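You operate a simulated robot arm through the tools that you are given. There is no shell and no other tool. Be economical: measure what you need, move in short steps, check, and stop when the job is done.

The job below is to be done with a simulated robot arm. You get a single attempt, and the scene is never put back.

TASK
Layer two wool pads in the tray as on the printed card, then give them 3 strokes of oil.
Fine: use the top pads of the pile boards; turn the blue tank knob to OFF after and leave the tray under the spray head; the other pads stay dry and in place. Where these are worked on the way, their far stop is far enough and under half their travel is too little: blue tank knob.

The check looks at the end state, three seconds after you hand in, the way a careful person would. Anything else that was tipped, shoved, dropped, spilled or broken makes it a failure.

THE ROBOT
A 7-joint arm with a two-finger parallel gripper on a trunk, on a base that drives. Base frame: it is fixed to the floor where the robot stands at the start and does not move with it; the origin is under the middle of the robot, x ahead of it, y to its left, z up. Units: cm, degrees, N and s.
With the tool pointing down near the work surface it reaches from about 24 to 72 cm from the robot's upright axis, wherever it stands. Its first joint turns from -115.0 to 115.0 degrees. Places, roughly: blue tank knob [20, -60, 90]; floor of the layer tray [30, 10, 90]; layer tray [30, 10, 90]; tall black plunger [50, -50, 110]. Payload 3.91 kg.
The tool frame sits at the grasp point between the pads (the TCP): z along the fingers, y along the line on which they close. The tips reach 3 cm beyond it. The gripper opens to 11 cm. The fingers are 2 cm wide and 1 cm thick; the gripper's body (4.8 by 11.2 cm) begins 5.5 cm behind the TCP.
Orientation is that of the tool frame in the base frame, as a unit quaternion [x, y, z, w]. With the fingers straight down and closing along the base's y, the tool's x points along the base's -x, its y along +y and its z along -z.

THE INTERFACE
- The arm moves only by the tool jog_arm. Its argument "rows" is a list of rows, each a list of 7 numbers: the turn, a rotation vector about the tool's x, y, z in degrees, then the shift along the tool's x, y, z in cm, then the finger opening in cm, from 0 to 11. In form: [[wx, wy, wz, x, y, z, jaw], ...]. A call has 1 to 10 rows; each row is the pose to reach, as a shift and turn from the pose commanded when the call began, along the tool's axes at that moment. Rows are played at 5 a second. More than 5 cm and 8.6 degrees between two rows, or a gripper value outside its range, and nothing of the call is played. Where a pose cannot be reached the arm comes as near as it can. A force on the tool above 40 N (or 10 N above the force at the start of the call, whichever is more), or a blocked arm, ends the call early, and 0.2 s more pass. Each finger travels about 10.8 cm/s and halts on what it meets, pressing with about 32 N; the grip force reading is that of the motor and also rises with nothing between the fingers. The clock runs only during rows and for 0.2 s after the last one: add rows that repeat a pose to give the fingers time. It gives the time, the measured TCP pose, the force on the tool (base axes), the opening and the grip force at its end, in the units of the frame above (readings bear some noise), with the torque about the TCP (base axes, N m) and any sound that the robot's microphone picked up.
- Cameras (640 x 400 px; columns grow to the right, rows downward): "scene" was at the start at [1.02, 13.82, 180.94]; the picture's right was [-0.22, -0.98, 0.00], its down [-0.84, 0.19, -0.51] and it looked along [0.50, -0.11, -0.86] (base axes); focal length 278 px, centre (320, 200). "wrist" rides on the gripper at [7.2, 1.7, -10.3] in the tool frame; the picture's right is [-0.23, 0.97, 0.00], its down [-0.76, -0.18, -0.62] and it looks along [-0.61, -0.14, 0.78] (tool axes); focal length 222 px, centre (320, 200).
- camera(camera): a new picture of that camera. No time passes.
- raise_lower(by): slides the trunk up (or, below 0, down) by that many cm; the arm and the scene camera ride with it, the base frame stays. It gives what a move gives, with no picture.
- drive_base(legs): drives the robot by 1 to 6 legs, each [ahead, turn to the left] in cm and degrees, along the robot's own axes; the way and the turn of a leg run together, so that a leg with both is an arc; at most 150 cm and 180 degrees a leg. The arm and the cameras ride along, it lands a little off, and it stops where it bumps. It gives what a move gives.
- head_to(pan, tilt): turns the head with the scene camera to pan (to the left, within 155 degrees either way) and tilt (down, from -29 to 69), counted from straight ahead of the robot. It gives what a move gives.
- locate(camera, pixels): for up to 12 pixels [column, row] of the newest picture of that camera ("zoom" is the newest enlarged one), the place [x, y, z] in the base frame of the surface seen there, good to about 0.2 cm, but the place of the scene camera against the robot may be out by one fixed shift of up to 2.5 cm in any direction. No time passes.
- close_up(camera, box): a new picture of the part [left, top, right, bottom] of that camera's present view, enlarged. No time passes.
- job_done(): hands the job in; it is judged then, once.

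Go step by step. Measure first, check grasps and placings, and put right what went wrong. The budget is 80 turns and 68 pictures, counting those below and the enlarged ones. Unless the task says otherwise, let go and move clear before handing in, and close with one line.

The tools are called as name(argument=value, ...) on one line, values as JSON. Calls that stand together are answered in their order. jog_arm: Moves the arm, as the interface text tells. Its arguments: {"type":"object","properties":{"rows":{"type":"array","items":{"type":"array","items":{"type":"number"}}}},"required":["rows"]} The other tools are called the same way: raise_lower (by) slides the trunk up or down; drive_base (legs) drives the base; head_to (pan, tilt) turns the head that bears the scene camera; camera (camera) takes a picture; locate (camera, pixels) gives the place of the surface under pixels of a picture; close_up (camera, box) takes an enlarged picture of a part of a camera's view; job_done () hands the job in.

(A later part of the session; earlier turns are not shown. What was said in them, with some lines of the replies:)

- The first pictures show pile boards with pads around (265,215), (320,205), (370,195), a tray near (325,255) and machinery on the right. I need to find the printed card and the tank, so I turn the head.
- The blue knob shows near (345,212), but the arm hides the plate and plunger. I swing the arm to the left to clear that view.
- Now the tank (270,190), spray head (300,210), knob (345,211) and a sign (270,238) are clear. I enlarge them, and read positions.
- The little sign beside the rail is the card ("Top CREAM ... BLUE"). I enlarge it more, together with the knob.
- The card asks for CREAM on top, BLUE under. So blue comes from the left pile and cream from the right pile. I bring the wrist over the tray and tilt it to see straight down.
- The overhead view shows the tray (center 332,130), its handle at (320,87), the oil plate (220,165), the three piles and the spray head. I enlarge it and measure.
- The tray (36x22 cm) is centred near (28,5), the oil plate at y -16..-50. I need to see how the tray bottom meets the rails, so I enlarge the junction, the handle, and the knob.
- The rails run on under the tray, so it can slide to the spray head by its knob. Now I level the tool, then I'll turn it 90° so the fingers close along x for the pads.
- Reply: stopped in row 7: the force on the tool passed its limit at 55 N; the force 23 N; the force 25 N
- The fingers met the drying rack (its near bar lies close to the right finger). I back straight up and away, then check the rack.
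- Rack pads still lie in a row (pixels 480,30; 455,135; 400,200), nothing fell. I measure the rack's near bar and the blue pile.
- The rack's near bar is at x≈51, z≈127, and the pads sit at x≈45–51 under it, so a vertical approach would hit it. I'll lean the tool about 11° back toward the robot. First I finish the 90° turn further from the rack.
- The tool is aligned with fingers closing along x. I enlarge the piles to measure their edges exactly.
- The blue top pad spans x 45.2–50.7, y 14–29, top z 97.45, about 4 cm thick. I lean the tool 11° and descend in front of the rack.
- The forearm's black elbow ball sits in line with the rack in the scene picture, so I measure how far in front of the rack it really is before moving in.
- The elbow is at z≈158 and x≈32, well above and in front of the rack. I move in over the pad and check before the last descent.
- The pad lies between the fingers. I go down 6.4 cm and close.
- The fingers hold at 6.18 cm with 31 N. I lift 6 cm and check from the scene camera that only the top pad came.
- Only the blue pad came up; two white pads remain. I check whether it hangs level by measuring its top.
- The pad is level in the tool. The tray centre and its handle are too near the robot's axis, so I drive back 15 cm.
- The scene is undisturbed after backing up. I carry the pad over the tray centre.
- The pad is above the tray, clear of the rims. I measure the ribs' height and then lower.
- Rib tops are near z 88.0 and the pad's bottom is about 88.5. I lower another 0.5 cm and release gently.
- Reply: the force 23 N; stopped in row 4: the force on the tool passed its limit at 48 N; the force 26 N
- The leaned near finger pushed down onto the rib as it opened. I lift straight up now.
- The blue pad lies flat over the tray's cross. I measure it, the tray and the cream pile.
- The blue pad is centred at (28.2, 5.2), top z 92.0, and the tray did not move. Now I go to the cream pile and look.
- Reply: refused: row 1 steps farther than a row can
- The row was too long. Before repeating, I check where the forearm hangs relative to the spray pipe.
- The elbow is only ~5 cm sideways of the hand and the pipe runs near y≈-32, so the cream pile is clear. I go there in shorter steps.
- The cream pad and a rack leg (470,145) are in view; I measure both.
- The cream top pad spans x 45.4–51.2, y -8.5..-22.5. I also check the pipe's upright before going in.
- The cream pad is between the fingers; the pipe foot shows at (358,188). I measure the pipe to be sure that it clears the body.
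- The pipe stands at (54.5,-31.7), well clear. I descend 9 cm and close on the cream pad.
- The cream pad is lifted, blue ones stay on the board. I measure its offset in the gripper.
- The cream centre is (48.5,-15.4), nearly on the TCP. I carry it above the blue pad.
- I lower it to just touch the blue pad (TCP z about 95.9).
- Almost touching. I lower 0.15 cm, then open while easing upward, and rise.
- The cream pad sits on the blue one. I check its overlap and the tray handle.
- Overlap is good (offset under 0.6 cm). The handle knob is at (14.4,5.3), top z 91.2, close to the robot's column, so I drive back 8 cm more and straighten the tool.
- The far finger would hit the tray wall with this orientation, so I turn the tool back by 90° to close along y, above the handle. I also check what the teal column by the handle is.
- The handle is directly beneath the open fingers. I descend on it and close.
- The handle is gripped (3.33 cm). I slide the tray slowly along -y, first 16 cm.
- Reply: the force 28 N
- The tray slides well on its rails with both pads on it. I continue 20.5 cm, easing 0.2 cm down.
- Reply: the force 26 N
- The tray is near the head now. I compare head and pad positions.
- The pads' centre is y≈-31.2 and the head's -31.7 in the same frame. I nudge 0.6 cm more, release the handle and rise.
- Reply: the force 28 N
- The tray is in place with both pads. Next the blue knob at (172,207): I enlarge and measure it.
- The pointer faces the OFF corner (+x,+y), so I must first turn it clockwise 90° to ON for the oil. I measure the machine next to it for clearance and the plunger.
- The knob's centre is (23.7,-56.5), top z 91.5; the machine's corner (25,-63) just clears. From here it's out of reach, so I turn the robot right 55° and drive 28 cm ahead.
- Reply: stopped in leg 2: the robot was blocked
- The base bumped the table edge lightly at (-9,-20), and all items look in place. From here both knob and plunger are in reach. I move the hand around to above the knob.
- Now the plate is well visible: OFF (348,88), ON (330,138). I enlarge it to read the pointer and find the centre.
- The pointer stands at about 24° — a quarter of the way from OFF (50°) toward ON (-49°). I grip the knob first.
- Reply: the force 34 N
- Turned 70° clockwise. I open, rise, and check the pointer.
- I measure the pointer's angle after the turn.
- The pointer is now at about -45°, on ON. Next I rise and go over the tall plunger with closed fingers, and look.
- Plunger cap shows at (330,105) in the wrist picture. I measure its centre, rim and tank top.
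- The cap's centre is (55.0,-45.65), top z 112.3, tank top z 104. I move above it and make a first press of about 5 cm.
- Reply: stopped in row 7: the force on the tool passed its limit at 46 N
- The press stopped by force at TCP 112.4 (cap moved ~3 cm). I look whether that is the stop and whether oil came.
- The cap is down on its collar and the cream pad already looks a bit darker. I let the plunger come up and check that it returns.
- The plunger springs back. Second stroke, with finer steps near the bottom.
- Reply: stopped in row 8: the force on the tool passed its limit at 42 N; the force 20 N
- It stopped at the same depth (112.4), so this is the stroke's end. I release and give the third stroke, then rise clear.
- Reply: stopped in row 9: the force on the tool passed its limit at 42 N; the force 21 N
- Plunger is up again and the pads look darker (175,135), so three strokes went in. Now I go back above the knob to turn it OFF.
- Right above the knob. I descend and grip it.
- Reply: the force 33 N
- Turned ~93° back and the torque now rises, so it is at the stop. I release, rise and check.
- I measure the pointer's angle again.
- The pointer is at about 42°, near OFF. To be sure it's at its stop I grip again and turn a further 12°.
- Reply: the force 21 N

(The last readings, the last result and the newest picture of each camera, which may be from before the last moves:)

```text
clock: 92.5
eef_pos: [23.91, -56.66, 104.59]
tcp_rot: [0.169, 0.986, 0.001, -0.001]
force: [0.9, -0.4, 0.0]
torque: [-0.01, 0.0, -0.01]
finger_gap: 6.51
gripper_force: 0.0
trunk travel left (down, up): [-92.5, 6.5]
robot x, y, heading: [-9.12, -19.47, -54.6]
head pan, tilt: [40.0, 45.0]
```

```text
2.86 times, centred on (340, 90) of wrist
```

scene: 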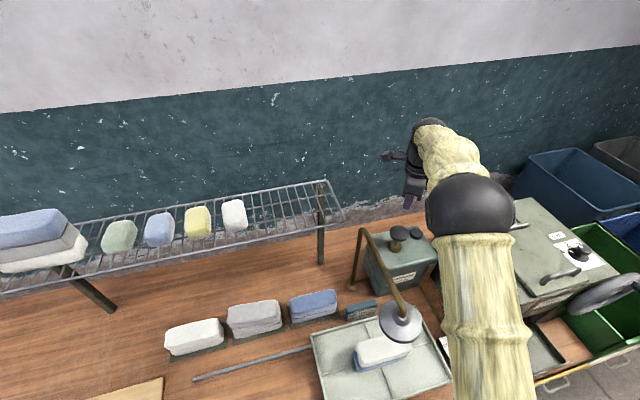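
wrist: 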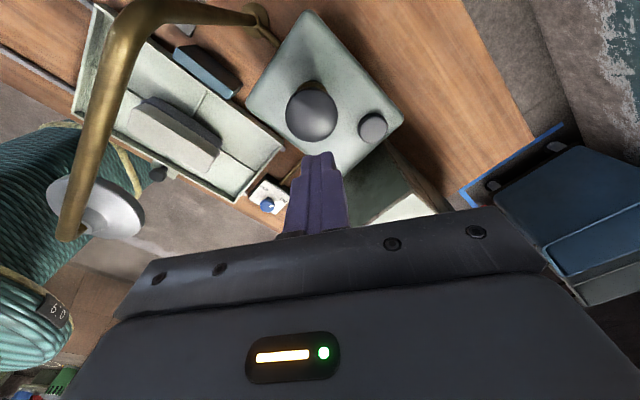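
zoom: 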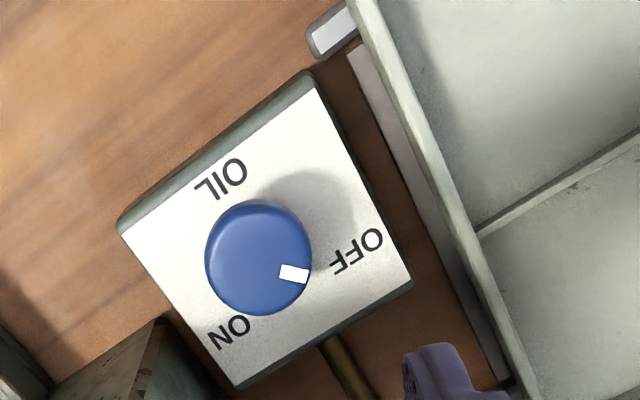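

The pointer did not move any further in the world, so OFF is at its stop. I rise clear and take a last look.

jog_arm(rows=[[0, 0, 0, 0, 0, -4.5, 6.5], [0, 0, 0, 0, 0, -9, 6.5], [0, 0, 0, 0, 0, -13.5, 6.5], [0, 0, 0, 0, 0, -18, 6.5], [0, 0, 0, 0, 0, -22, 6.5], [0, 0, 0, 0, 0, -22, 6.5]])

camera(camera="scene")

close_up(camera="scene", box=[290, 200, 470, 390])

```text
clock: 93.9
eef_pos: [23.97, -56.94, 126.96]
tcp_rot: [0.17, 0.985, 0.0, 0.0]
force: [0.4, -0.1, -0.9]
torque: [0.03, 0.01, -0.02]
finger_gap: 6.52
gripper_force: 0.0
trunk travel left (down, up): [-92.5, 6.5]
robot x, y, heading: [-8.99, -19.6, -54.4]
head pan, tilt: [40.0, 45.0]
```

```text
7 pictures are left
```

scene: 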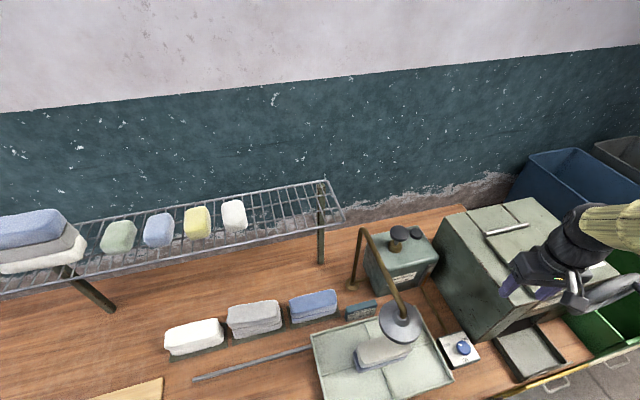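

```text
2.11 times, centred on (380, 295) of scene
```

zoom: 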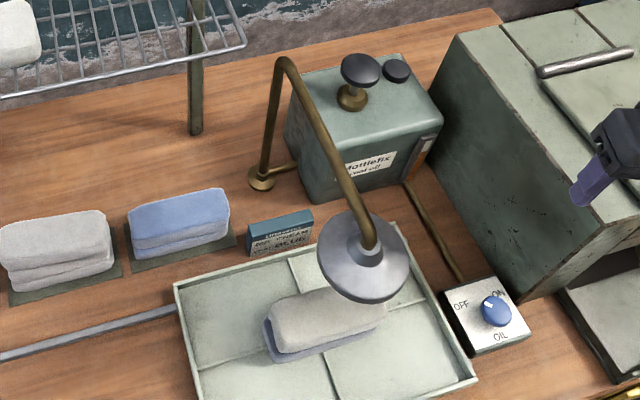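

The last pictures show the cream pad on the blue one in the tray under the spray head. The cream pad is clearly darker from the oil, the knob is at OFF, and the other pads are dry and in place. The hand is clear, so I hand in.

job_done()

```text
The job is handed in.
```

The job is handed in: blue pad under cream in the tray, tray under the spray head, three full strokes of oil given and the blue knob back at OFF. On the way the gripper bumped the drying rack once and the base touched the table edge once; nothing was seen to shift.
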